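You operate a simulated robot arm through the tools that you are given. There is no shell and no other tool.

Carry out the task below with a simulated robot arm. There is one attempt and no reset: what you move stays moved.

## Task
Pull the bent shim and fit the one that closes the gap found.
Fine: loosen the wing knob first and tighten it last; the other shims stay out. Where these are worked on the way, their far stop is far enough and under half their travel is too little: wing knob.

The check looks at the end state, three seconds after you hand in, the way a careful person would. Anything else that was tipped, shoved, dropped, spilled or broken makes it a failure.

## Robot
A 7-joint arm with a fingered hand, fixed in place. Base frame: the origin is on the floor under the middle of its stand, x ahead of it, y to its left, z up. Lengths are in cm, angles in degrees, forces in N, time in s.
It reaches about 108.5 cm from its shoulder. Its first joint turns from -166.0 to 166.0 degrees. Payload 3.7 kg.
The tool frame sits at the grasp point between the pads (the TCP): z along the fingers, y along the line on which they close. The tips reach 2.5 cm beyond it. The gripper opens to 8.8 cm; its body begins 2.9 cm behind the TCP. The gripper is a hand of 5 fingers: y runs from the thumb to the fingers, the wrist lies at [-1.3, -10.6, -17.4] in the tool frame, and closing takes about 1.5 s.
Orientation is that of the tool frame in the base frame, as a unit quaternion [x, y, z, w]. With the fingers straight down and the wrist toward the robot, the tool's x, y and z point along [0, 1, 0], [1, 0, 0] and [0, 0, -1] of the base frame.

## Interface
- The arm moves only by the tool nudge_tool. Its argument "rows" is a list of rows, each a list of 6 numbers: the shift along the tool's x, y, z in units of 25 mm (1.0 is 25 mm), then the turn, a rotation vector about the tool's x, y, z in units of 6 degrees (1.0 is 6 degrees). In form: [[dx, dy, dz, wx, wy, wz], ...]. A call has 1 to 20 rows; each row shifts and turns the commanded pose from where the row before left it, along the tool's axes as they then stand. "gripper" is the gripper command, from -1 (fully open) to 1 (shut), values between in proportion, set as the call begins (left out, the last holds). A call with a number of a shift or a turn outside -1 to 1 is refused whole. Rows are played at 5 a second. More than 5 cm and 8.6 degrees between two rows, or a gripper value outside its range, and nothing of the call is played. Where a pose cannot be reached the arm comes as near as it can. A force on the tool above 90 N (or 10 N above the force at the start of the call, whichever is more), or a blocked arm, ends the call early, and 0.2 s more pass. Each finger travels about 10.8 cm/s and halts on what it meets, pressing with about 28 N; the grip force reading is that of the motor and also rises with nothing between the fingers. The clock runs only during rows and for 0.2 s after the last one: add rows that do not move to give the fingers time. The reply holds the time, the measured pose of the TCP, the force on the tool along the base axes, the opening and the grip force, in the units named above and with some noise, with the torque about the TCP (base axes, N m) and any sound that the robot's microphone picked up.
- Cameras (640 x 400 px; columns grow to the right, rows downward): "scene" is fixed at [21.85, 65.22, 151.54]; the picture's right is [-0.51, -0.86, 0.00], its down [-0.71, 0.42, -0.57] and it looks along [0.49, -0.29, -0.82] (base axes); focal length 308 px, centre (320, 200). "wrist" rides on the gripper at [5.9, -7.9, -10.5] in the tool frame; the picture's right is [-0.73, 0.32, -0.61], its down [-0.62, -0.68, 0.38] and it looks along [-0.29, 0.66, 0.70] (tool axes); focal length 234 px, centre (320, 200). There is no depth. A picture from a camera that has moved, and an enlarged one, comes with that camera's place and axes in the base frame and with its lens.
- get_image(camera): a new picture of that camera. No time passes.
- grasp_type(shape): the hand has 5 fingers and takes this shape, open, in about a second: jaw (thumb against the fingers, like two jaws); tri (thumb and two fingers); tip (a fingertip pinch); poke (one finger out to press); point (the index stretched); flat (the hand flat); cup (the hand cupped); fist (a fist). The gripper value then closes the fingers along that shape, each until it touches; the sizes above hold for jaw. It gives what a move gives, with no picture.
- zoom(camera, box): a new picture of the part [left, top, right, bottom] of that camera's present view, enlarged. No time passes.
- close_job(): hands the job in; it is judged then, once.

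Nothing tells you positions but the pictures and the camera data. Unless the task says otherwise, let go and move clear before handing in.

The tools are called after "Request:" as name(argument=value, ...) on one line, values as JSON. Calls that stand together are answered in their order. nudge_tool: Moves the arm, as the interface text tells. Its arguments: {"type":"object","properties":{"rows":{"type":"array","items":{"type":"array","items":{"type":"number"}}},"gripper":{"type":"number"}},"required":["rows"]} The other tools are called the same way: grasp_type (shape) gives the hand a shape; get_image (camera) takes a picture; zoom (camera, box) takes an enlarged picture of a part of a camera's view; close_job () hands the job in.

At the start:

```text
time_s: 0.0
tool_pos: [29.95, 51.73, 118.34]
ee_rot: [0.708, 0.706, -0.003, 0.003]
contact_force: [-0.2, -0.3, 0.8]
wrist_torque: [0.02, -0.02, -0.02]
gripper_width: 8.79
grip_force: 0.0
shape: jaw
```

scene: 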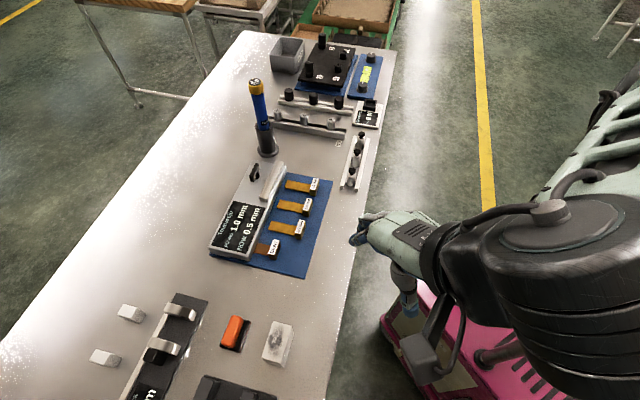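
wrist: 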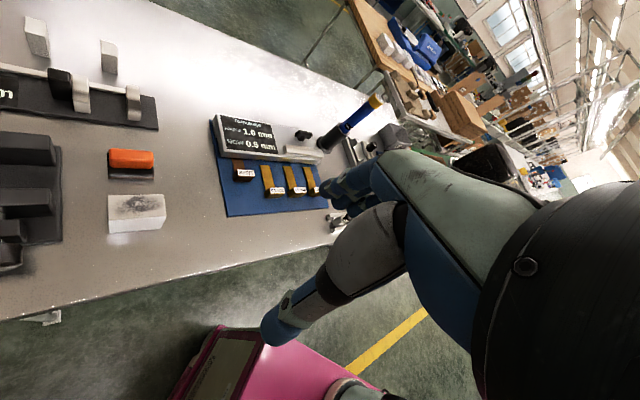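

I see a bench with a blue mat holding several brass shims, a sign reading something like "1.0 mm / 0.5 mm", and a fixture with a wing knob. I'll zoom in to read it all before moving.

Request:
zoom(camera="scene", box=[200, 150, 340, 280])

Request:
zoom(camera="scene", box=[240, 30, 400, 200])

Request:
zoom(camera="wrist", box=[200, 90, 340, 220])

Request:
zoom(camera="scene", box=[80, 280, 320, 400])

```text
3.08 times, centred on (270, 215) of scene
camera zoom: at [21.85, 65.22, 151.54], right [-0.51, -0.86, 0.0], down [-0.71, 0.42, -0.57], along [0.49, -0.29, -0.82], focal length 948 px, centre (474, 154)
```

zoom: 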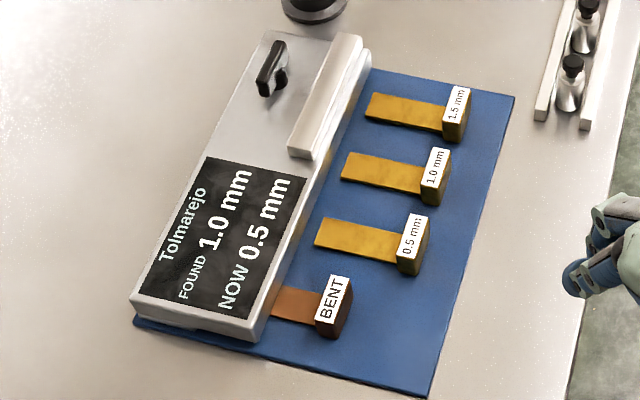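

```text
2.35 times, centred on (320, 115) of scene
camera zoom: at [21.85, 65.22, 151.54], right [-0.51, -0.86, 0.0], down [-0.71, 0.42, -0.57], along [0.49, -0.29, -0.82], focal length 725 px, centre (320, 400)
```

zoom: 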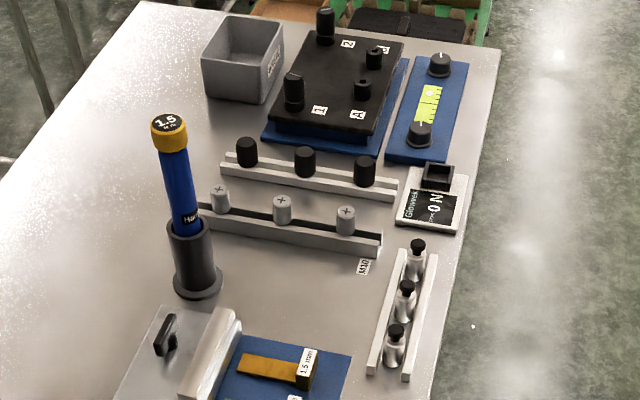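

```text
3.08 times, centred on (270, 155) of wrist
camera zoom: at [22.23, 57.59, 128.86], right [0.32, -0.72, 0.61], down [-0.68, -0.62, -0.38], along [0.66, -0.3, -0.69], focal length 720 px, centre (474, 338)
```

zoom: 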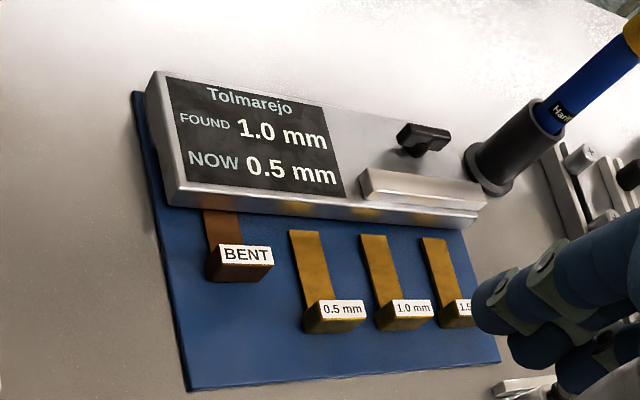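

```text
2.67 times, centred on (200, 340) of scene
camera zoom: at [21.85, 65.22, 151.54], right [-0.51, -0.86, 0.0], down [-0.71, 0.42, -0.57], along [0.49, -0.29, -0.82], focal length 822 px, centre (640, -173)
```

zoom: 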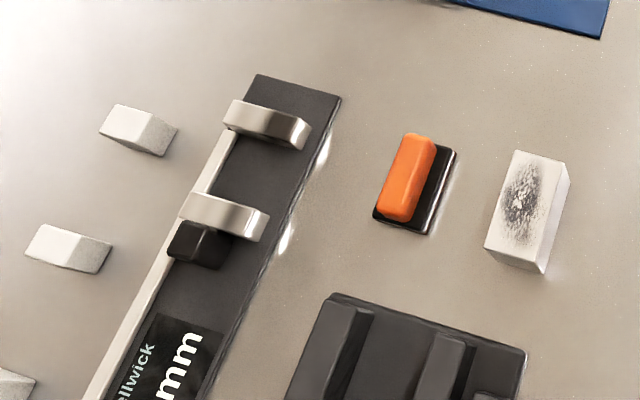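

The gauge fixture reads FOUND 1.0 mm, so the 1.0 mm shim is the one to fit. The bent shim sits in the slot's left end, and the shim handles are at about z≈85 on a bench turned about 45° to the base. I'll bring the hand over the mat for a closer look before touching anything.

Request:
nudge_tool(rows=[[0.1, 0.905, 0.7, 0, 0, 0], [0.1, 0.905, 0.7, 0, 0, 0], [0.1, 0.905, 0.7, 0, 0, 0], [0.1, 0.905, 0.7, 0, 0, 0], [0.1, 0.905, 0.7, 0, 0, 0], [0.1, 0.905, 0.7, 0, 0, 0], [0.1, 0.905, 0.7, 0, 0, 0], [0.1, 0.905, 0.7, 0, 0, 0], [0, 0, 0, 0, 0, 1], [0, 0, 0, 0, 0, 1], [0, 0, 0, 0, 0, 1], [0, 0, 0, 0, 0, 1], [0, 0, 0, 0, 0, 1], [0, 0, 0, 0, 0, 1], [0, 0, 0, 0, 0, 1], [0, 0, 0, 0, 0, 0.5], [0, 0, 0, 0, 0, 0], [0, 0, 0, 0, 0, 0]])

Request:
get_image(camera="scene")

Request:
get_image(camera="wrist")

```text
time_s: 3.8
tool_pos: [48.1, 53.52, 104.12]
ee_rot: [0.924, 0.381, -0.002, 0.002]
contact_force: [0.3, 0.5, 0.2]
wrist_torque: [0.0, -0.02, 0.0]
gripper_width: 8.75
grip_force: 0.0
shape: jaw
```

```text
taken
```

scene: 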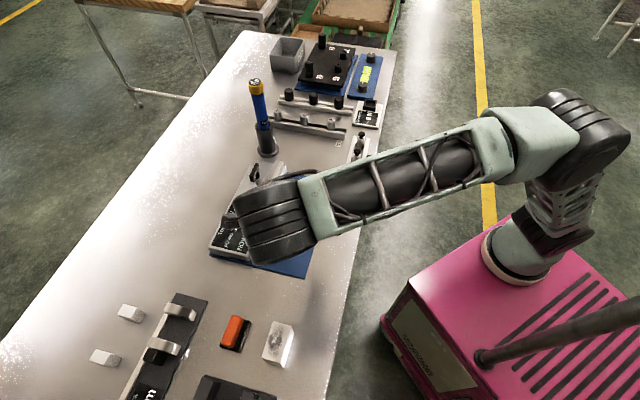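

```text
taken
camera wrist: at [46.74, 63.33, 114.8], right [-0.29, -0.74, 0.61], down [-0.92, 0.04, -0.38], along [0.26, -0.67, -0.69], focal length 234 px, centre (320, 200)
```

wrist: 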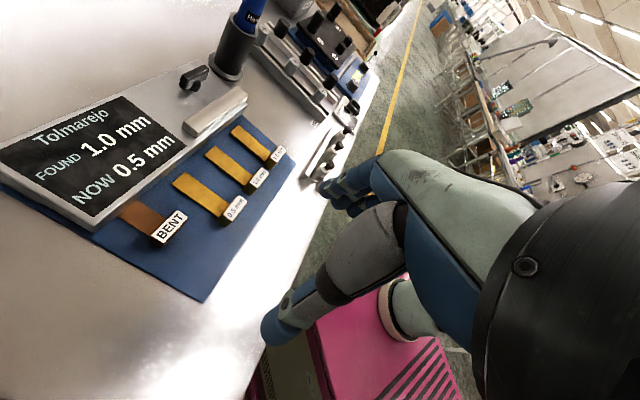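

The hand now hangs over the mat with its closing line along the bench. I'll zoom in on the wrist view to measure the shims, slot and knob.

Request:
zoom(camera="wrist", box=[80, 80, 320, 280])

Request:
zoom(camera="wrist", box=[150, 20, 300, 180])

Request:
zoom(camera="wrist", box=[220, 120, 480, 360])

```text
2.00 times, centred on (200, 180) of wrist
camera zoom: at [46.74, 63.33, 114.8], right [-0.29, -0.74, 0.61], down [-0.92, 0.04, -0.38], along [0.26, -0.67, -0.69], focal length 468 px, centre (560, 240)
```

zoom: 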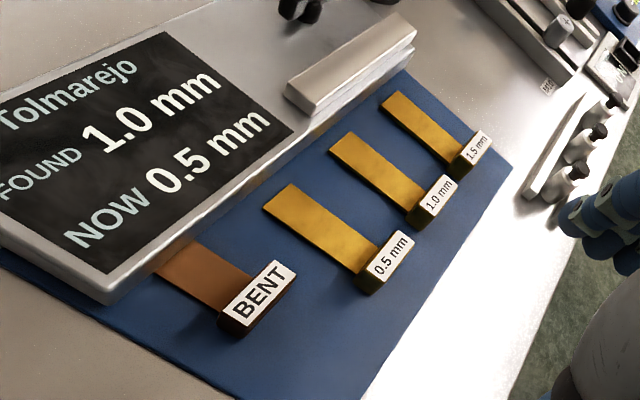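

```text
2.50 times, centred on (225, 100) of wrist
camera zoom: at [46.74, 63.33, 114.8], right [-0.29, -0.74, 0.61], down [-0.92, 0.04, -0.38], along [0.26, -0.67, -0.69], focal length 585 px, centre (558, 450)
```

zoom: 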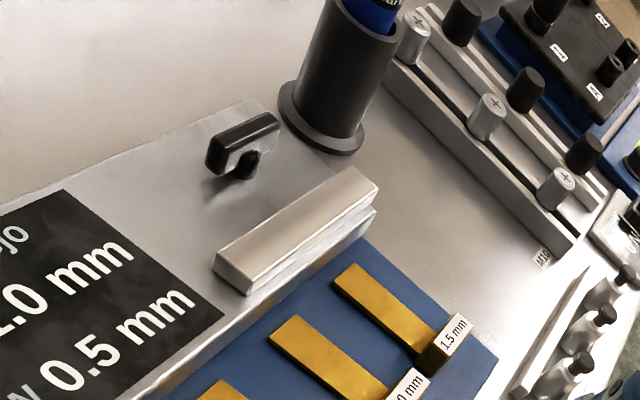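

```text
1.67 times, centred on (350, 240) of wrist
camera zoom: at [46.74, 63.33, 114.8], right [-0.29, -0.74, 0.61], down [-0.92, 0.04, -0.38], along [0.26, -0.67, -0.69], focal length 390 px, centre (270, 133)
```

zoom: 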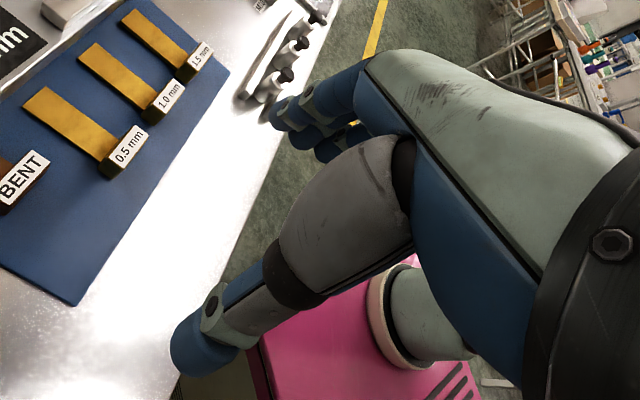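

The bent shim's blade runs under the display body, and the wing of the knob lies along the bench direction. I'll turn the hand so the wrist camera looks at the fixture's front face from the robot's side.

Request:
nudge_tool(rows=[[0, 0, 0, 0, 0, -1], [0, 0, 0, 0, 0, -1], [0, 0, 0, 0, 0, -1], [0, 0, 0, 0, 0, -1], [0, 0, 0, 0, 0, -1], [0, 0, 0, 0, 0, -1], [0, 0, 0, 0, 0, -1], [0, 0, 0, 0, 0, -1], [0, 0, 0, 0, 0, -1], [0, 0, 0, 0, 0, -1], [0, 0, 0, 0, 0, -1], [0, 0, 0, 0, 0, -1], [0, 0, 0, 0, 0, -1], [0, 0, 0, 0, 0, -1], [0, 0, 0, 0, 0, -1], [-0.62, -0.47, 0.3, -0.67, 0, 0], [-0.62, -0.47, 0.3, -0.67, 0, 0], [-0.62, -0.47, 0.3, -0.67, 0, 0], [-0.62, -0.47, 0.3, -0.67, 0, 0], [-0.62, -0.47, 0.3, -0.67, 0, 0]])

Request:
get_image(camera="wrist")

Request:
get_image(camera="scene")

```text
time_s: 8.0
tool_pos: [49.72, 44.48, 99.81]
ee_rot: [0.377, 0.91, 0.159, 0.067]
contact_force: [-0.1, 0.3, -0.1]
wrist_torque: [0.01, 0.0, -0.04]
gripper_width: 8.77
grip_force: 0.1
shape: jaw
```

```text
taken
camera wrist: at [37.86, 40.79, 107.04], right [0.58, -0.44, 0.68], down [0.08, -0.8, -0.59], along [0.81, 0.4, -0.43], focal length 234 px, centre (320, 200)
```

wrist: 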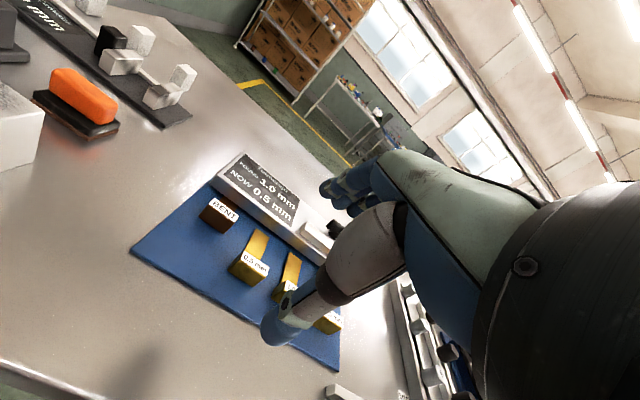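

```text
taken
```

scene: 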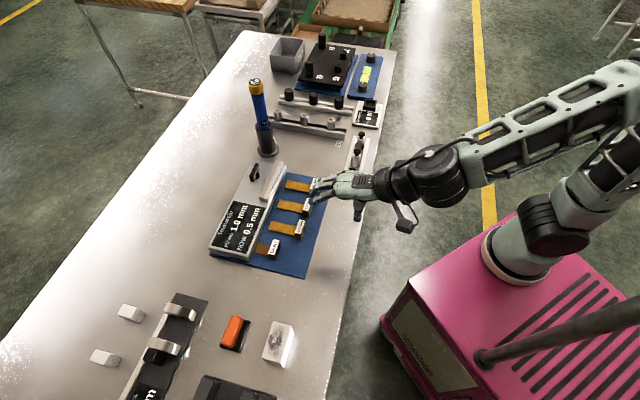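

Request:
zoom(camera="wrist", box=[180, 140, 350, 310])

Request:
zoom(camera="scene", box=[200, 150, 340, 280])

Request:
zoom(camera="wrist", box=[190, 140, 270, 220])

```text
2.35 times, centred on (265, 225) of wrist
camera zoom: at [37.86, 40.79, 107.04], right [0.58, -0.44, 0.68], down [0.08, -0.8, -0.59], along [0.81, 0.4, -0.43], focal length 551 px, centre (449, 141)
```

zoom: 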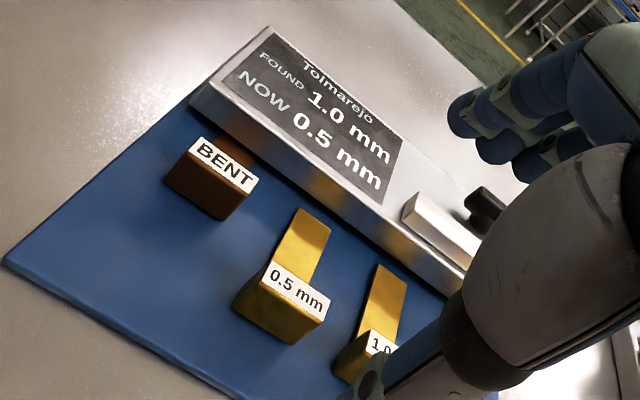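

```text
3.08 times, centred on (270, 215) of scene
camera zoom: at [21.85, 65.22, 151.54], right [-0.51, -0.86, 0.0], down [-0.71, 0.42, -0.57], along [0.49, -0.29, -0.82], focal length 948 px, centre (474, 154)
```

zoom: 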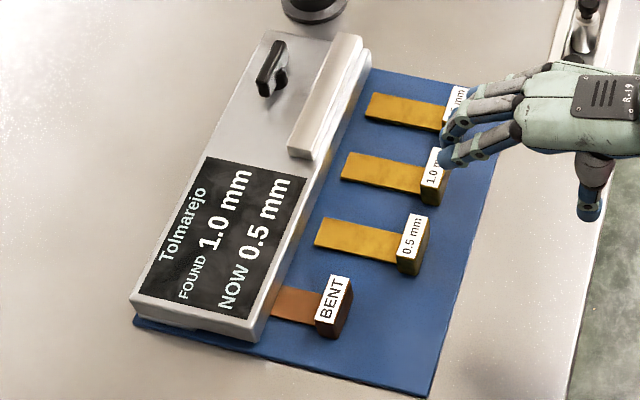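

```text
5.00 times, centred on (230, 180) of wrist
camera zoom: at [37.86, 40.79, 107.04], right [0.58, -0.44, 0.68], down [0.08, -0.8, -0.59], along [0.81, 0.4, -0.43], focal length 1171 px, centre (770, 300)
```

zoom: 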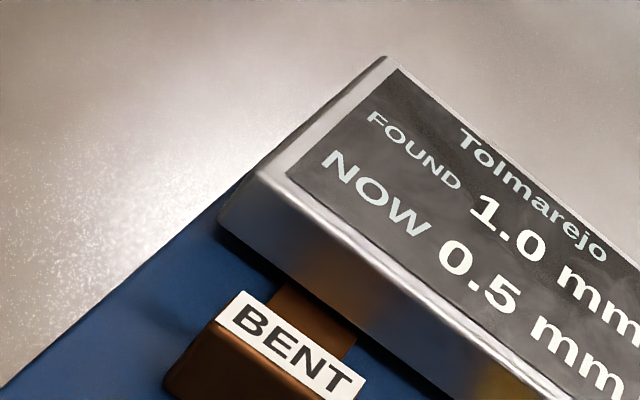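

The shim handles are blocks about 2 cm tall with the blade coming out near the top. I'll drop the camera lower and back to see the slot in the fixture's front face.

Request:
nudge_tool(rows=[[-0.18, -0.74, 0.48, 0, 0, 0], [-0.18, -0.74, 0.48, 0, 0, 0], [-0.18, -0.74, 0.48, 0, 0, 0], [-0.18, -0.74, 0.48, 0, 0, 0], [-0.18, -0.74, 0.48, 0, 0, 0], [0, 0, 0, 0, 0, 0]])

Request:
get_image(camera="wrist")

Request:
zoom(camera="wrist", box=[180, 100, 340, 260])

```text
time_s: 9.4
tool_pos: [46.76, 37.88, 90.99]
ee_rot: [0.377, 0.91, 0.159, 0.067]
contact_force: [0.7, 0.4, -0.3]
wrist_torque: [-0.05, -0.03, -0.01]
gripper_width: 8.74
grip_force: 0.0
shape: jaw
```

```text
taken
camera wrist: at [34.82, 34.37, 98.26], right [0.58, -0.44, 0.68], down [0.08, -0.8, -0.59], along [0.81, 0.4, -0.43], focal length 234 px, centre (320, 200)
```

wrist: 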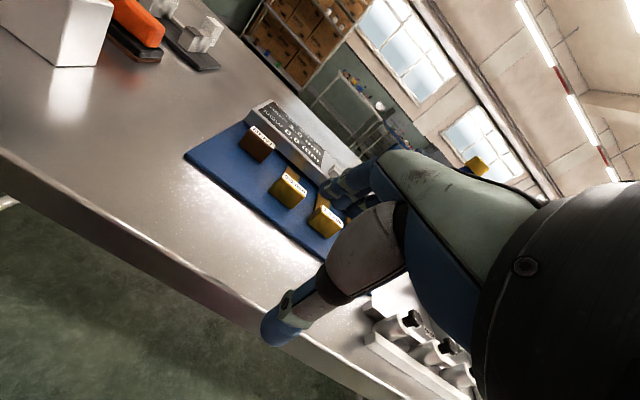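

```text
2.50 times, centred on (260, 180) of wrist
camera zoom: at [34.82, 34.37, 98.26], right [0.58, -0.44, 0.68], down [0.08, -0.8, -0.59], along [0.81, 0.4, -0.43], focal length 585 px, centre (470, 250)
```

zoom: 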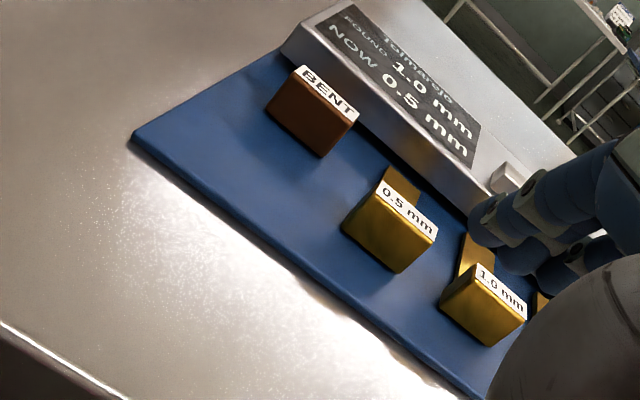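

Request:
zoom(camera="wrist", box=[235, 110, 305, 180])

Request:
zoom(camera="wrist", box=[260, 150, 350, 240])

```text
5.71 times, centred on (270, 145) of wrist
camera zoom: at [34.82, 34.37, 98.26], right [0.58, -0.44, 0.68], down [0.08, -0.8, -0.59], along [0.81, 0.4, -0.43], focal length 1338 px, centre (606, 514)
```

zoom: 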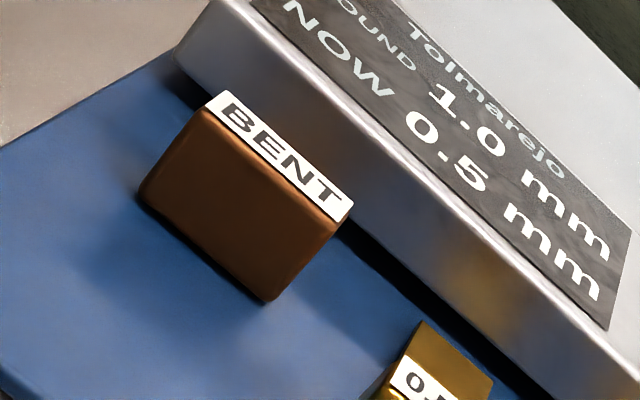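

```text
4.44 times, centred on (305, 195) of wrist
camera zoom: at [34.82, 34.37, 98.26], right [0.58, -0.44, 0.68], down [0.08, -0.8, -0.59], along [0.81, 0.4, -0.43], focal length 1041 px, centre (387, 222)
```

zoom: 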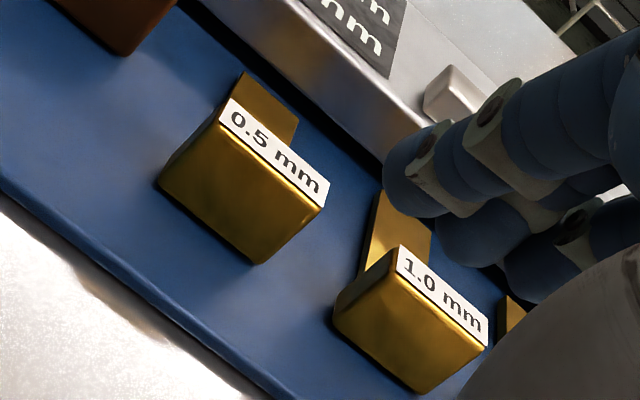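

The blades run under the raised fixture body, so I need a side view of the slot height. I'll move to the left end of the fixture and look along its front.

Request:
nudge_tool(rows=[[0.9, 0.94, -0.14, 0.42, 0, 0], [0.9, 0.94, -0.14, 0.42, 0, 0], [0.9, 0.94, -0.14, 0.42, 0, 0], [0.9, 0.94, -0.14, 0.42, 0, 0], [0.9, 0.94, -0.14, 0.42, 0, 0], [0.9, 0.94, -0.14, 0.42, 0, 0], [0.9, 0.94, -0.14, 0.42, 0, 0], [0.9, 0.94, -0.14, 0.41, 0, 0], [0, 0, 0, 0, 0, 1], [0, 0, 0, 0, 0, 1], [0, 0, 0, 0, 0, 1], [0, 0, 0, 0, 0, 1], [0, 0, 0, 0, 0, 1], [0, 0, 0, 0, 0, 1], [0, 0, 0, 0, 0, 1], [0, 0, 0, 0, 0, 1], [0, 0, 0, 0, 0, 1], [0, 0, 0, 0, 0, 1], [0, 0, 0, 0, 0, 1], [0, 0, 0, 0, 0, 1]])

```text
time_s: 13.6
tool_pos: [46.65, 63.23, 97.15]
ee_rot: [0.853, 0.522, -0.002, 0.002]
contact_force: [-0.1, -0.1, 0.3]
wrist_torque: [-0.02, 0.0, -0.03]
gripper_width: 8.76
grip_force: 0.1
shape: jaw
```

Request:
nudge_tool(rows=[[0.3, -0.3, 0.6, 0, 0, 1], [0.3, -0.3, 0.6, 0, 0, 1], [0.3, -0.3, 0.6, 0, 0, 1], [0, 0, 0, -0.83, 0, 0], [0, 0, 0, -0.83, 0, 0], [0, 0, 0, -0.83, 0, 0], [0, 0, 0, -0.83, 0, 0], [0, 0, 0, -0.83, 0, 0], [0, 0, 0, 0, 0, 0]])

Request:
get_image(camera="wrist")

Request:
get_image(camera="scene")

```text
time_s: 15.6
tool_pos: [46.23, 66.21, 92.38]
ee_rot: [0.911, 0.377, 0.061, 0.155]
contact_force: [-0.5, -0.5, 0.5]
wrist_torque: [-0.02, 0.01, 0.0]
gripper_width: 8.76
grip_force: 0.1
shape: jaw
out of reach, approached as far as the arm can: row 7
```

```text
taken
camera wrist: at [42.69, 78.09, 99.83], right [-0.44, -0.58, 0.68], down [-0.81, -0.08, -0.58], along [0.39, -0.81, -0.44], focal length 234 px, centre (320, 200)
```

wrist: 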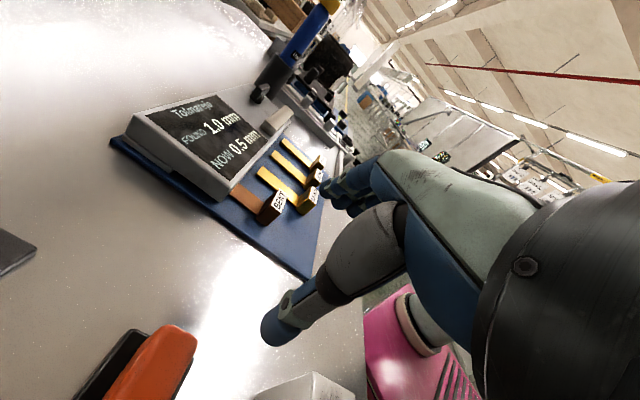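

```text
taken
```

scene: 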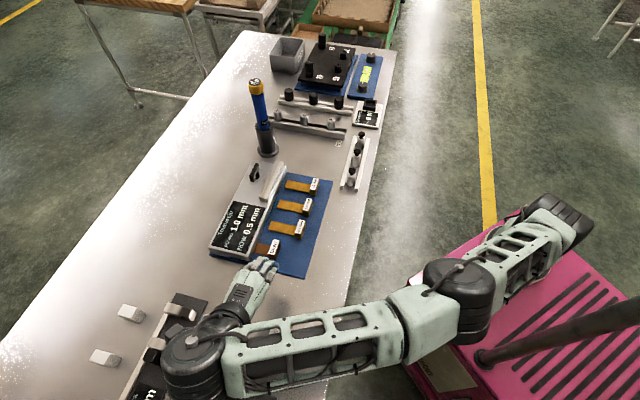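

Request:
zoom(camera="wrist", box=[100, 70, 340, 280])

Request:
zoom(camera="wrist", box=[210, 130, 330, 250])

Request:
zoom(camera="wrist", box=[230, 60, 310, 160])

```text
1.90 times, centred on (220, 175) of wrist
camera zoom: at [42.69, 78.09, 99.83], right [-0.44, -0.58, 0.68], down [-0.81, -0.08, -0.58], along [0.39, -0.81, -0.44], focal length 446 px, centre (510, 248)
```

zoom: 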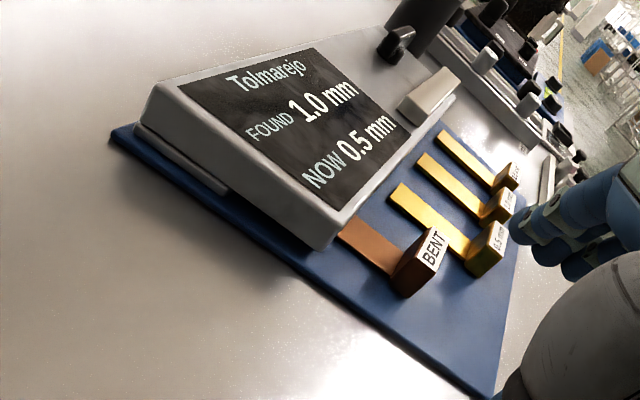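

```text
3.33 times, centred on (270, 190) of wrist
camera zoom: at [42.69, 78.09, 99.83], right [-0.44, -0.58, 0.68], down [-0.81, -0.08, -0.58], along [0.39, -0.81, -0.44], focal length 781 px, centre (487, 233)
```

zoom: 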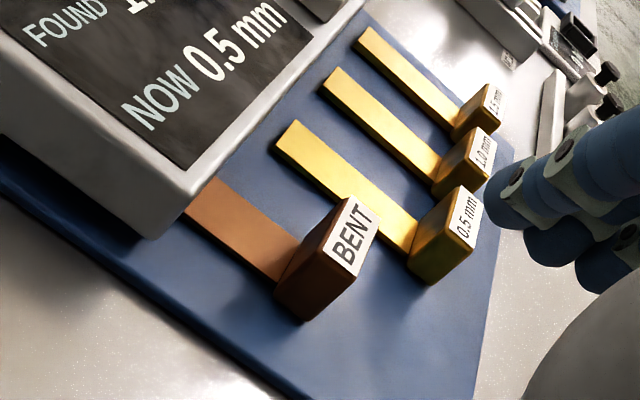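

```text
4.00 times, centred on (270, 110) of wrist
camera zoom: at [42.69, 78.09, 99.83], right [-0.44, -0.58, 0.68], down [-0.81, -0.08, -0.58], along [0.39, -0.81, -0.44], focal length 937 px, centre (520, 560)
```

zoom: 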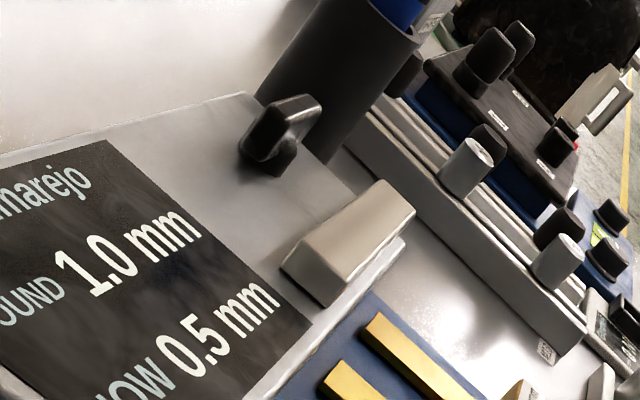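

The shims lie flat on the mat: block handles roughly 3.5 × 1.4 × 2.6 cm, with the blade near the bottom sliding under the overhanging body. I'll go back to the wrist-toward-robot posture and look at the wing knob from above.

Request:
nudge_tool(rows=[[0, 0, -0.8, 0.8, 0, 0], [0, 0, -0.8, 0.8, 0, 0], [0, 0, -0.8, 0.8, 0, 0], [0, 0, -0.8, 0.8, 0, 0], [0, 0, 0, 0, 0, -1], [0, 0, 0, 0, 0, -1], [0, 0, 0, 0, 0, -1], [0, 0, 0, 0, 0, -1], [0, 0, 0, 0, 0, -1], [0, 0, 0, 0, 0, -1], [0, 0, 0, 0, 0, -1], [0, 0, 0, 0, 0, -1], [0, 0, 0, 0, 0, -1], [0, 0, 0, 0, 0, -1], [0, 0, 0, 0, 0, -1], [0, 0, 0, 0, 0, -1], [0, 0, 0, 0, 0, -1], [0, 0, 0, 0, 0, -1], [0, 0, 0, 0, 0, -1], [0, 0, 0, 0, 0, 0]])

```text
time_s: 19.8
tool_pos: [45.79, 66.56, 96.36]
ee_rot: [0.385, 0.923, -0.012, 0.019]
contact_force: [0.6, -0.2, 0.1]
wrist_torque: [0.04, 0.0, 0.0]
gripper_width: 8.74
grip_force: 0.2
shape: jaw
out of reach, approached as far as the arm can: row 1, 2, 3
```

Request:
nudge_tool(rows=[[0, 0, -0.2, 0, 0.425, 0], [-0.96, 0.265, -0.05, 0, 0, 0], [-0.96, 0.265, -0.05, 0, 0, 0], [-0.96, 0.265, -0.05, 0, 0, 0], [-0.96, 0.265, -0.05, 0, 0, 0], [-0.96, 0.265, -0.05, 0, 0, 0], [-0.96, 0.265, -0.05, 0, 0, 0], [-0.96, 0.265, -0.05, 0, 0, 0], [-0.96, 0.265, -0.05, 0, 0, 0], [-0.96, 0.265, -0.05, 0, 0, 0], [-0.96, 0.265, -0.05, 0, 0, 0], [-0.96, 0.265, -0.05, 0, 0, 0], [-0.96, 0.265, -0.05, 0, 0, 0], [-0.96, 0.265, -0.05, 0, 0, 0], [0, 0, 0, 0, 0, 0]])

Request:
get_image(camera="wrist")

Request:
get_image(camera="scene")

```text
time_s: 23.0
tool_pos: [73.7, 50.25, 98.22]
ee_rot: [0.386, 0.923, -0.004, -0.002]
contact_force: [0.0, 0.1, 0.4]
wrist_torque: [0.05, -0.01, -0.01]
gripper_width: 8.75
grip_force: 0.0
shape: jaw
```

```text
taken
camera wrist: at [64.14, 48.93, 108.95], right [0.74, -0.29, 0.6], down [-0.05, -0.92, -0.38], along [0.67, 0.25, -0.7], focal length 234 px, centre (320, 200)
```

wrist: 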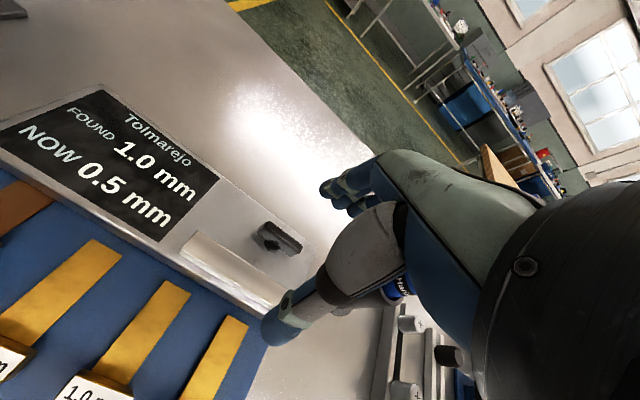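

```text
taken
```

scene: 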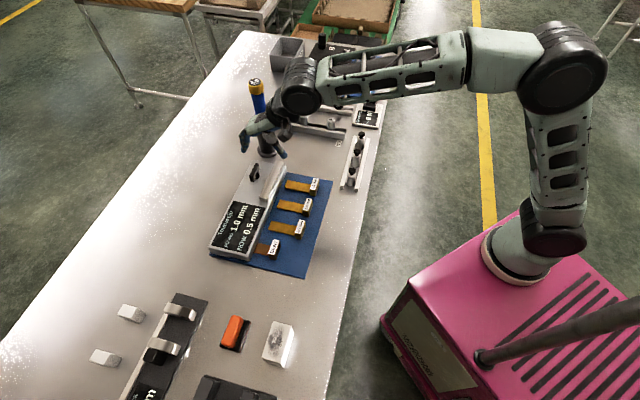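

Request:
zoom(camera="wrist", box=[160, 180, 340, 340])

Request:
zoom(camera="wrist", box=[240, 210, 320, 270])

Request:
zoom(camera="scene", box=[220, 60, 340, 200])

```text
2.50 times, centred on (250, 260) of wrist
camera zoom: at [64.14, 48.93, 108.95], right [0.74, -0.29, 0.6], down [-0.05, -0.92, -0.38], along [0.67, 0.25, -0.7], focal length 585 px, centre (495, 50)
```

zoom: 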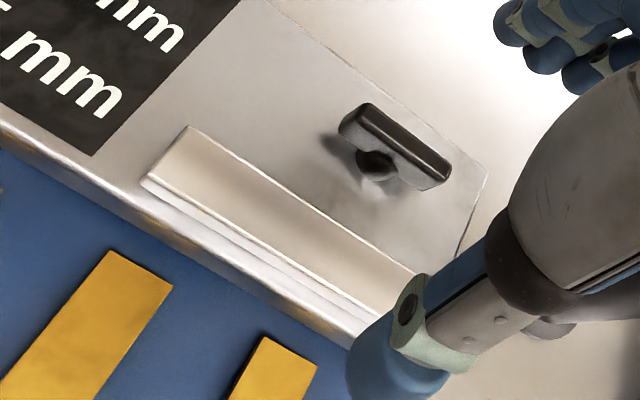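

```text
6.67 times, centred on (280, 240) of wrist
camera zoom: at [64.14, 48.93, 108.95], right [0.74, -0.29, 0.6], down [-0.05, -0.92, -0.38], along [0.67, 0.25, -0.7], focal length 1561 px, centre (587, -67)
```

zoom: 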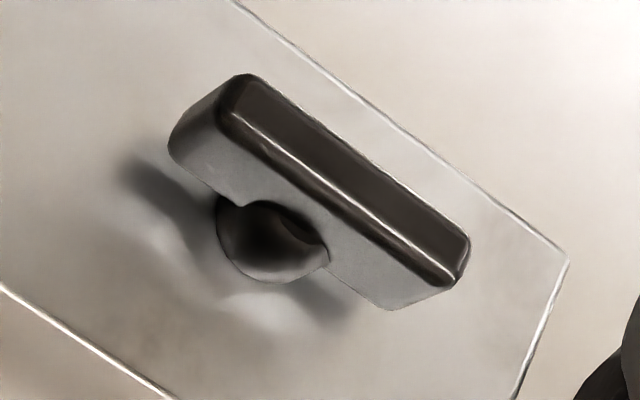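

```text
2.86 times, centred on (280, 130) of scene
camera zoom: at [21.85, 65.22, 151.54], right [-0.51, -0.86, 0.0], down [-0.71, 0.42, -0.57], along [0.49, -0.29, -0.82], focal length 880 px, centre (434, 400)
```

zoom: 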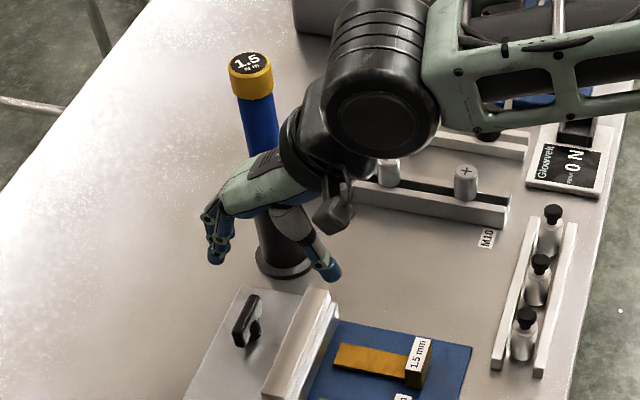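

The knob is a wing about 5 cm long, running along the bench on a short post, with its top at about z≈87 near (78, 53). I'll centre the hand above it and check the alignment before descending.

Request:
nudge_tool(rows=[[-0.13, 0.49, 0.6, -0.08, 0, 0], [-0.13, 0.49, 0.6, 0, 0, 0], [-0.13, 0.49, 0.6, 0, 0, 0], [-0.13, 0.49, 0.6, 0, 0, 0], [0, 0, 0, 0, 0, 0]])

Request:
get_image(camera="wrist")

Request:
zoom(camera="wrist", box=[220, 160, 400, 360])

Request:
zoom(camera="scene", box=[220, 60, 340, 200])

```text
time_s: 24.2
tool_pos: [78.16, 52.78, 92.25]
ee_rot: [0.387, 0.922, 0.0, 0.0]
contact_force: [-0.8, -0.3, 0.2]
wrist_torque: [-0.01, -0.03, -0.02]
gripper_width: 8.77
grip_force: 0.1
shape: jaw
```

```text
taken
camera wrist: at [68.5, 51.39, 102.89], right [0.74, -0.29, 0.61], down [-0.05, -0.92, -0.38], along [0.67, 0.25, -0.7], focal length 234 px, centre (320, 200)
```

wrist: 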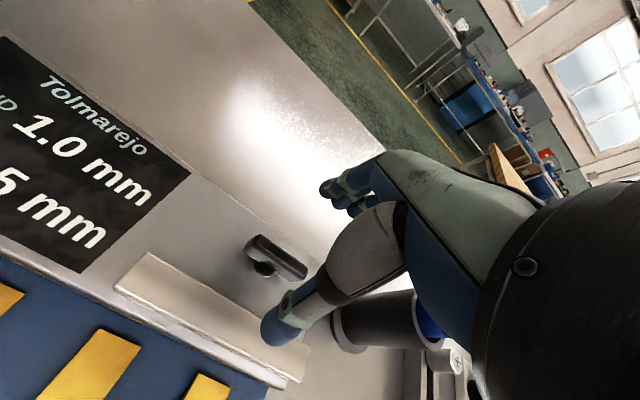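

```text
2.00 times, centred on (310, 260) of wrist
camera zoom: at [68.5, 51.39, 102.89], right [0.74, -0.29, 0.61], down [-0.05, -0.92, -0.38], along [0.67, 0.25, -0.7], focal length 468 px, centre (340, 80)
```

zoom: 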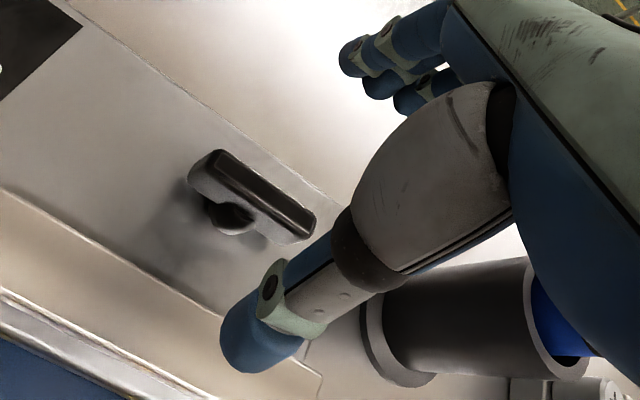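

```text
2.86 times, centred on (280, 130) of scene
camera zoom: at [21.85, 65.22, 151.54], right [-0.51, -0.86, 0.0], down [-0.71, 0.42, -0.57], along [0.49, -0.29, -0.82], focal length 880 px, centre (434, 400)
```

zoom: 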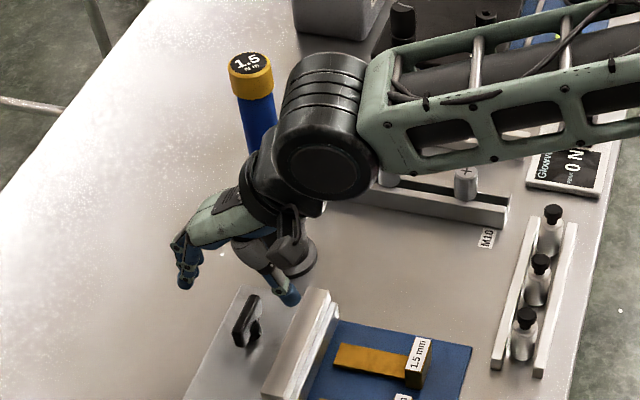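

Above the knob and nearly centred, with the wing running along the bench as expected. I'll half-close the fingers first so the thumb clears the beige bar, then check again.

Request:
nudge_tool(rows=[[0.1, 0, 0, 0, 0, 0], [0, 0, 0.4, 0, 0, 0], [0, 0, 0, 0, 0, 0], [0, 0, 0, 0, 0, 0], [0, 0, 0, 0, 0, 0]], gripper=0.1)

Request:
zoom(camera="wrist", box=[220, 160, 400, 360])

Request:
zoom(camera="scene", box=[220, 80, 320, 200])

```text
time_s: 25.4
tool_pos: [78.07, 53.03, 91.24]
ee_rot: [0.386, 0.923, -0.002, 0.0]
contact_force: [0.2, 0.1, 0.4]
wrist_torque: [-0.01, -0.03, -0.04]
gripper_width: 4.0
grip_force: 0.0
shape: jaw
```

```text
2.00 times, centred on (310, 260) of wrist
camera zoom: at [68.24, 51.64, 101.91], right [0.74, -0.29, 0.61], down [-0.05, -0.92, -0.38], along [0.67, 0.25, -0.7], focal length 468 px, centre (340, 80)
```

zoom: 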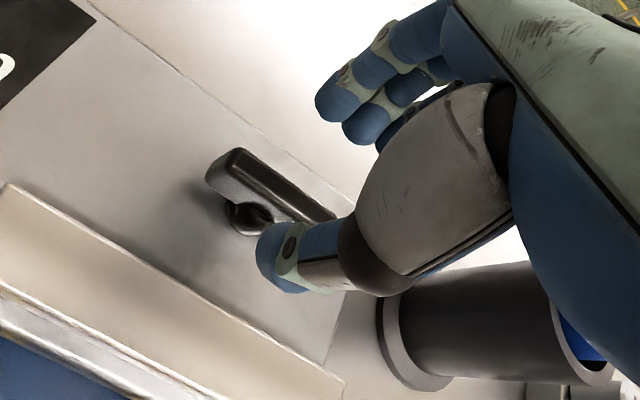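

```text
3.33 times, centred on (270, 140) of scene
camera zoom: at [21.85, 65.22, 151.54], right [-0.51, -0.86, 0.0], down [-0.71, 0.42, -0.57], along [0.49, -0.29, -0.82], focal length 1027 px, centre (487, 400)
```

zoom: 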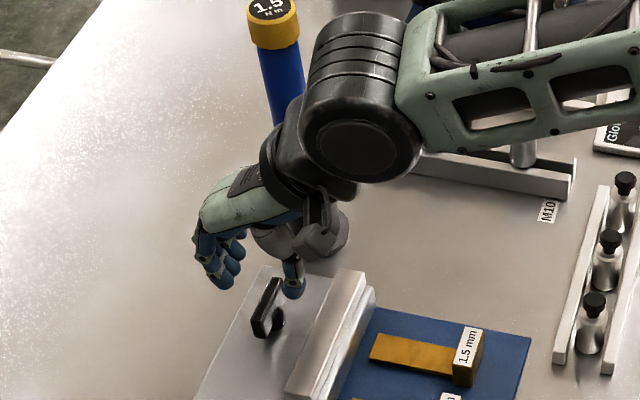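

Request:
nudge_tool(rows=[[0, 0.05, 0.4, 0, 0, 0], [0, 0.03, 0.4, 0, 0, 0], [0, 0, 0.4, 0, 0, 0], [0, 0, 0.36, 0, 0, 0], [0, 0, 0, 0, 0, 0]])

Request:
get_image(camera="wrist")

Request:
zoom(camera="wrist", box=[250, 160, 390, 300])

Request:
zoom(camera="scene", box=[220, 100, 320, 200])

```text
time_s: 26.6
tool_pos: [78.06, 53.27, 87.24]
ee_rot: [0.386, 0.922, -0.001, 0.0]
contact_force: [0.2, 0.3, 0.4]
wrist_torque: [0.01, -0.02, 0.0]
gripper_width: 3.99
grip_force: 0.1
shape: jaw
```

```text
taken
camera wrist: at [68.36, 51.84, 97.95], right [0.74, -0.29, 0.61], down [-0.05, -0.92, -0.38], along [0.67, 0.25, -0.7], focal length 234 px, centre (320, 200)
```

wrist: 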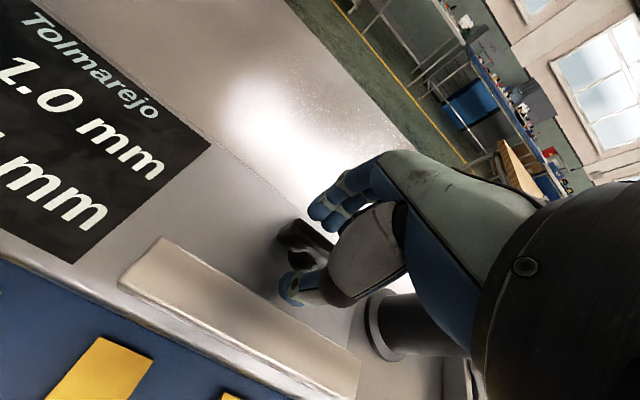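

```text
2.86 times, centred on (320, 230) of wrist
camera zoom: at [68.36, 51.84, 97.95], right [0.74, -0.29, 0.61], down [-0.05, -0.92, -0.38], along [0.67, 0.25, -0.7], focal length 669 px, centre (320, 114)
```

zoom: 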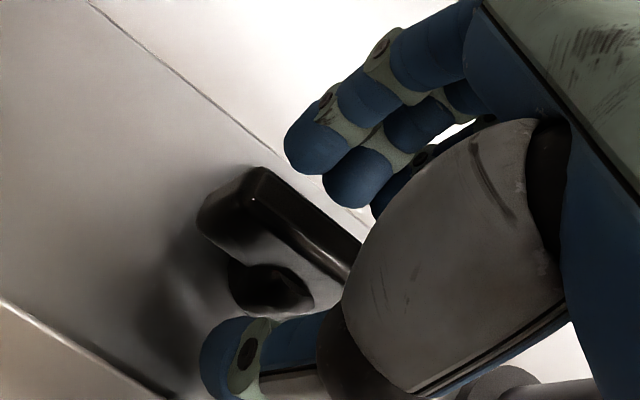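

```text
4.00 times, centred on (270, 150) of scene
camera zoom: at [21.85, 65.22, 151.54], right [-0.51, -0.86, 0.0], down [-0.71, 0.42, -0.57], along [0.49, -0.29, -0.82], focal length 1232 px, centre (520, 400)
```

zoom: 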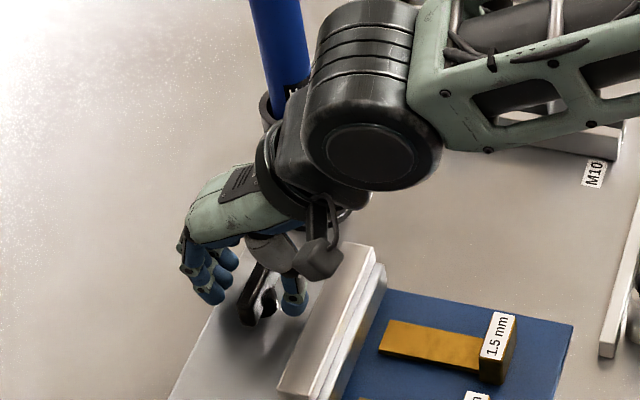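

The wing sits between the thumb and the fingers, so I'll close on it now.

Request:
nudge_tool(rows=[[0, 0, 0, 0, 0, 0], [0, 0, 0, 0, 0, 0], [0, 0, 0, 0, 0, 0], [0, 0, 0, 0, 0, 0], [0, 0, 0, 0, 0, 0], [0, 0, 0, 0, 0, 0], [0, 0, 0, 0, 0, 0]], gripper=1)

Request:
zoom(camera="wrist", box=[250, 160, 390, 300])

Request:
zoom(camera="scene", box=[220, 100, 320, 200])

```text
time_s: 28.2
tool_pos: [77.99, 53.2, 87.47]
ee_rot: [0.386, 0.922, 0.0, 0.001]
contact_force: [-2.8, -0.8, 6.8]
wrist_torque: [-0.05, 0.11, 0.07]
gripper_width: 1.25
grip_force: 27.6
shape: jaw
```

```text
2.86 times, centred on (320, 230) of wrist
camera zoom: at [68.32, 51.84, 98.02], right [0.74, -0.29, 0.61], down [-0.05, -0.92, -0.38], along [0.67, 0.26, -0.7], focal length 669 px, centre (320, 114)
```

zoom: 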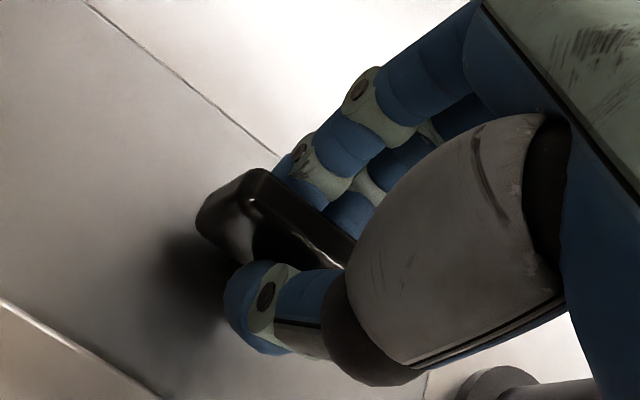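

```text
4.00 times, centred on (270, 150) of scene
camera zoom: at [21.85, 65.22, 151.54], right [-0.51, -0.86, 0.0], down [-0.71, 0.42, -0.57], along [0.49, -0.29, -0.82], focal length 1232 px, centre (520, 400)
```

zoom: 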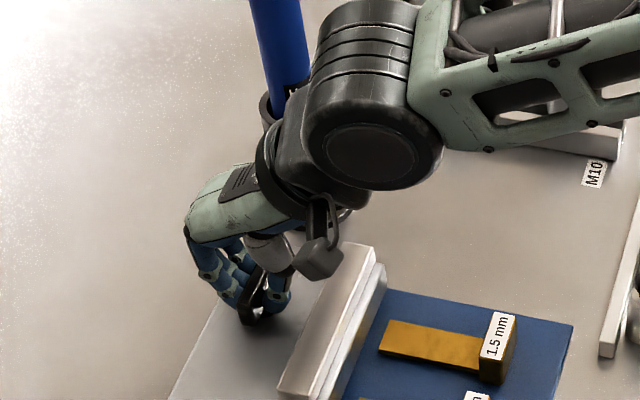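

The wing is held (1.25 cm between the pads). I'll try a small counter-clockwise turn to see whether it loosens.

Request:
nudge_tool(rows=[[0, 0, 0, 0, 0, -0.7], [0, 0, 0, 0, 0, -0.7], [0, 0, 0, 0, 0, 0]])

Request:
zoom(camera="scene", box=[220, 100, 320, 200])

Request:
zoom(camera="wrist", box=[250, 160, 390, 300])

```text
time_s: 29.0
tool_pos: [78.04, 53.23, 87.45]
ee_rot: [0.318, 0.948, 0.0, 0.0]
contact_force: [-1.0, -3.0, 5.3]
wrist_torque: [-0.12, 0.08, -0.03]
gripper_width: 1.22
grip_force: 27.8
shape: jaw
```

```text
4.00 times, centred on (270, 150) of scene
camera zoom: at [21.85, 65.22, 151.54], right [-0.51, -0.86, 0.0], down [-0.71, 0.42, -0.57], along [0.49, -0.29, -0.82], focal length 1232 px, centre (520, 400)
```

zoom: 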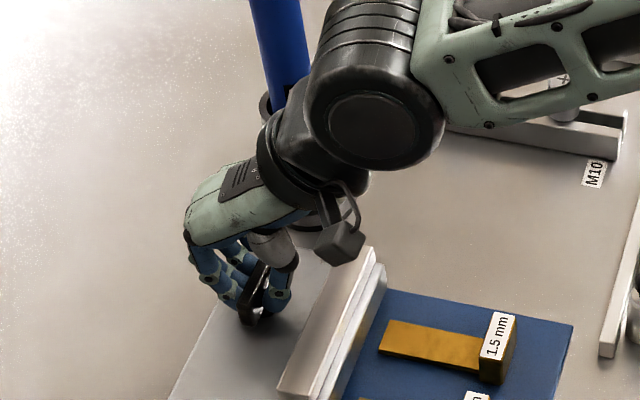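

```text
2.86 times, centred on (320, 230) of wrist
camera zoom: at [68.68, 50.42, 98.03], right [0.77, -0.18, 0.61], down [0.09, -0.92, -0.38], along [0.63, 0.35, -0.7], focal length 669 px, centre (320, 114)
```

zoom: 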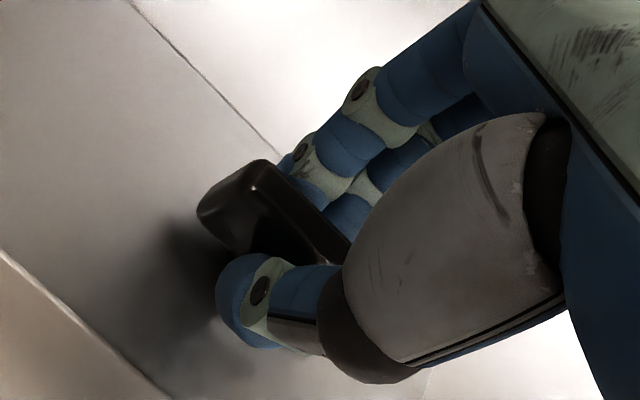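

It turns easily with the hand, so counter-clockwise loosens it. I'll continue while watching the clearance to the tall screwdriver.

Request:
nudge_tool(rows=[[0, 0, 0, 0, 0, -0.8], [0, 0, 0, 0, 0, -0.8], [0, 0, 0, 0, 0, -0.8], [0, 0, 0, 0, 0, -0.8], [0, 0, 0, 0, 0, -0.8], [0, 0, 0, 0, 0, 0]])

Request:
get_image(camera="scene")

Request:
get_image(camera="wrist")

Request:
zoom(camera="scene", box=[210, 50, 350, 190])

```text
time_s: 30.4
tool_pos: [78.2, 53.2, 87.38]
ee_rot: [0.113, 0.994, -0.001, 0.0]
contact_force: [2.3, -9.0, 10.7]
wrist_torque: [-0.26, 0.04, -0.01]
gripper_width: 1.23
grip_force: 28.1
shape: jaw
```

```text
taken
```

scene: 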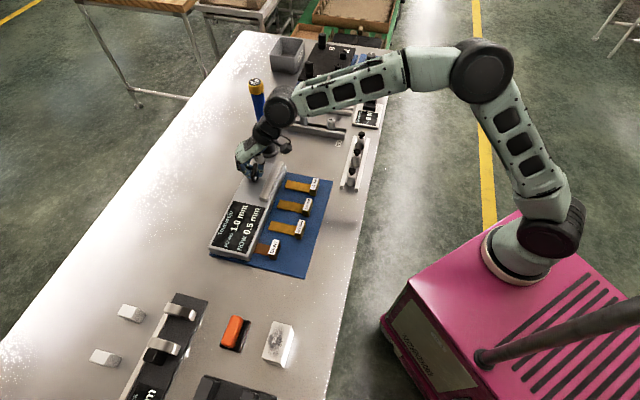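

```text
taken
camera wrist: at [70.6, 46.82, 98.01], right [0.78, 0.15, 0.61], down [0.45, -0.8, -0.38], along [0.43, 0.58, -0.7], focal length 234 px, centre (320, 200)
```

wrist: 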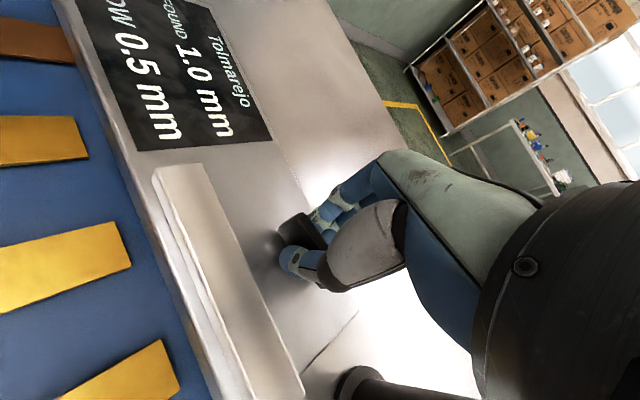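

```text
2.86 times, centred on (280, 120) of scene
camera zoom: at [21.85, 65.22, 151.54], right [-0.51, -0.86, 0.0], down [-0.71, 0.42, -0.57], along [0.49, -0.29, -0.82], focal length 880 px, centre (434, 429)
```

zoom: 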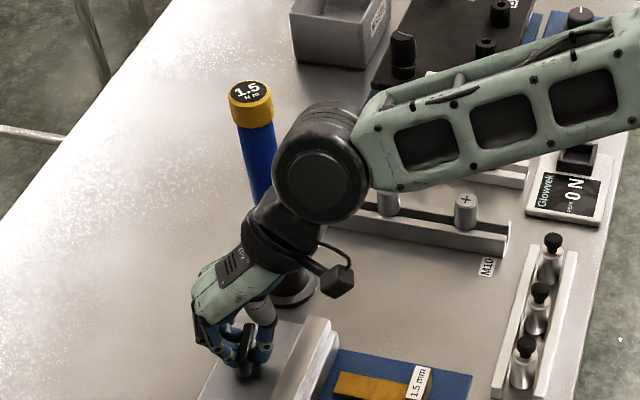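

The knob follows the hand well and there is about 5 cm of clearance at the wrist. I'll turn about 18° more with a small centring correction, then regrip.

Request:
nudge_tool(rows=[[-0.028, -0.06, 0, 0, 0, -0.7], [-0.028, -0.05, 0, 0, 0, -0.8], [-0.028, -0.04, 0, 0, 0, -0.8], [0, 0, 0, 0, 0, -0.7], [0, 0, 0, 0, 0, 0]])

Request:
zoom(camera="scene", box=[210, 50, 350, 190])

Request:
get_image(camera="wrist")

```text
time_s: 31.6
tool_pos: [78.04, 52.9, 87.57]
ee_rot: [-0.044, 0.999, -0.001, 0.0]
contact_force: [-5.0, 6.1, 11.9]
wrist_torque: [0.16, 0.14, -0.06]
gripper_width: 1.17
grip_force: 27.7
shape: jaw
```

```text
2.86 times, centred on (280, 120) of scene
camera zoom: at [21.85, 65.22, 151.54], right [-0.51, -0.86, 0.0], down [-0.71, 0.42, -0.57], along [0.49, -0.29, -0.82], focal length 880 px, centre (434, 429)
```

zoom: 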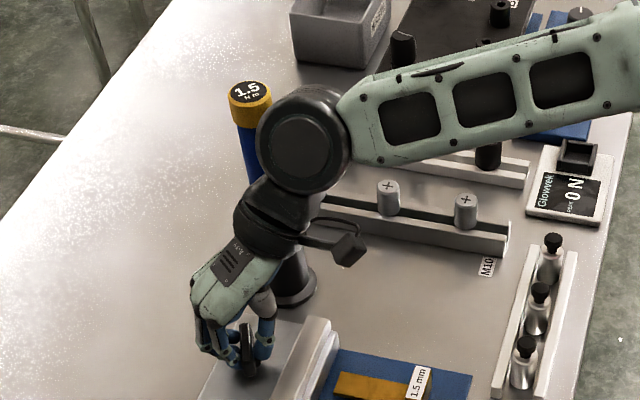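

```text
taken
camera wrist: at [73.04, 44.48, 97.99], right [0.69, 0.39, 0.61], down [0.68, -0.62, -0.38], along [0.23, 0.68, -0.7], focal length 234 px, centre (320, 200)
```

wrist: 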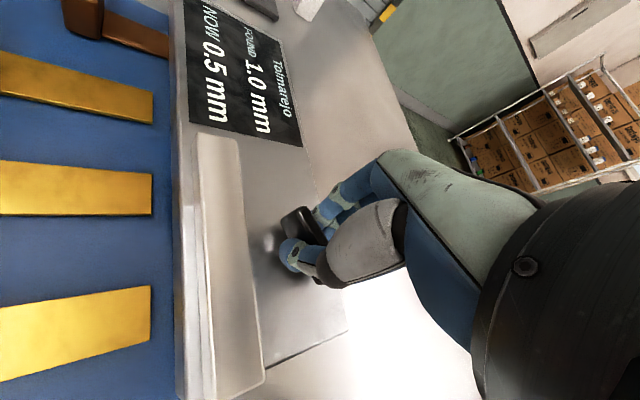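

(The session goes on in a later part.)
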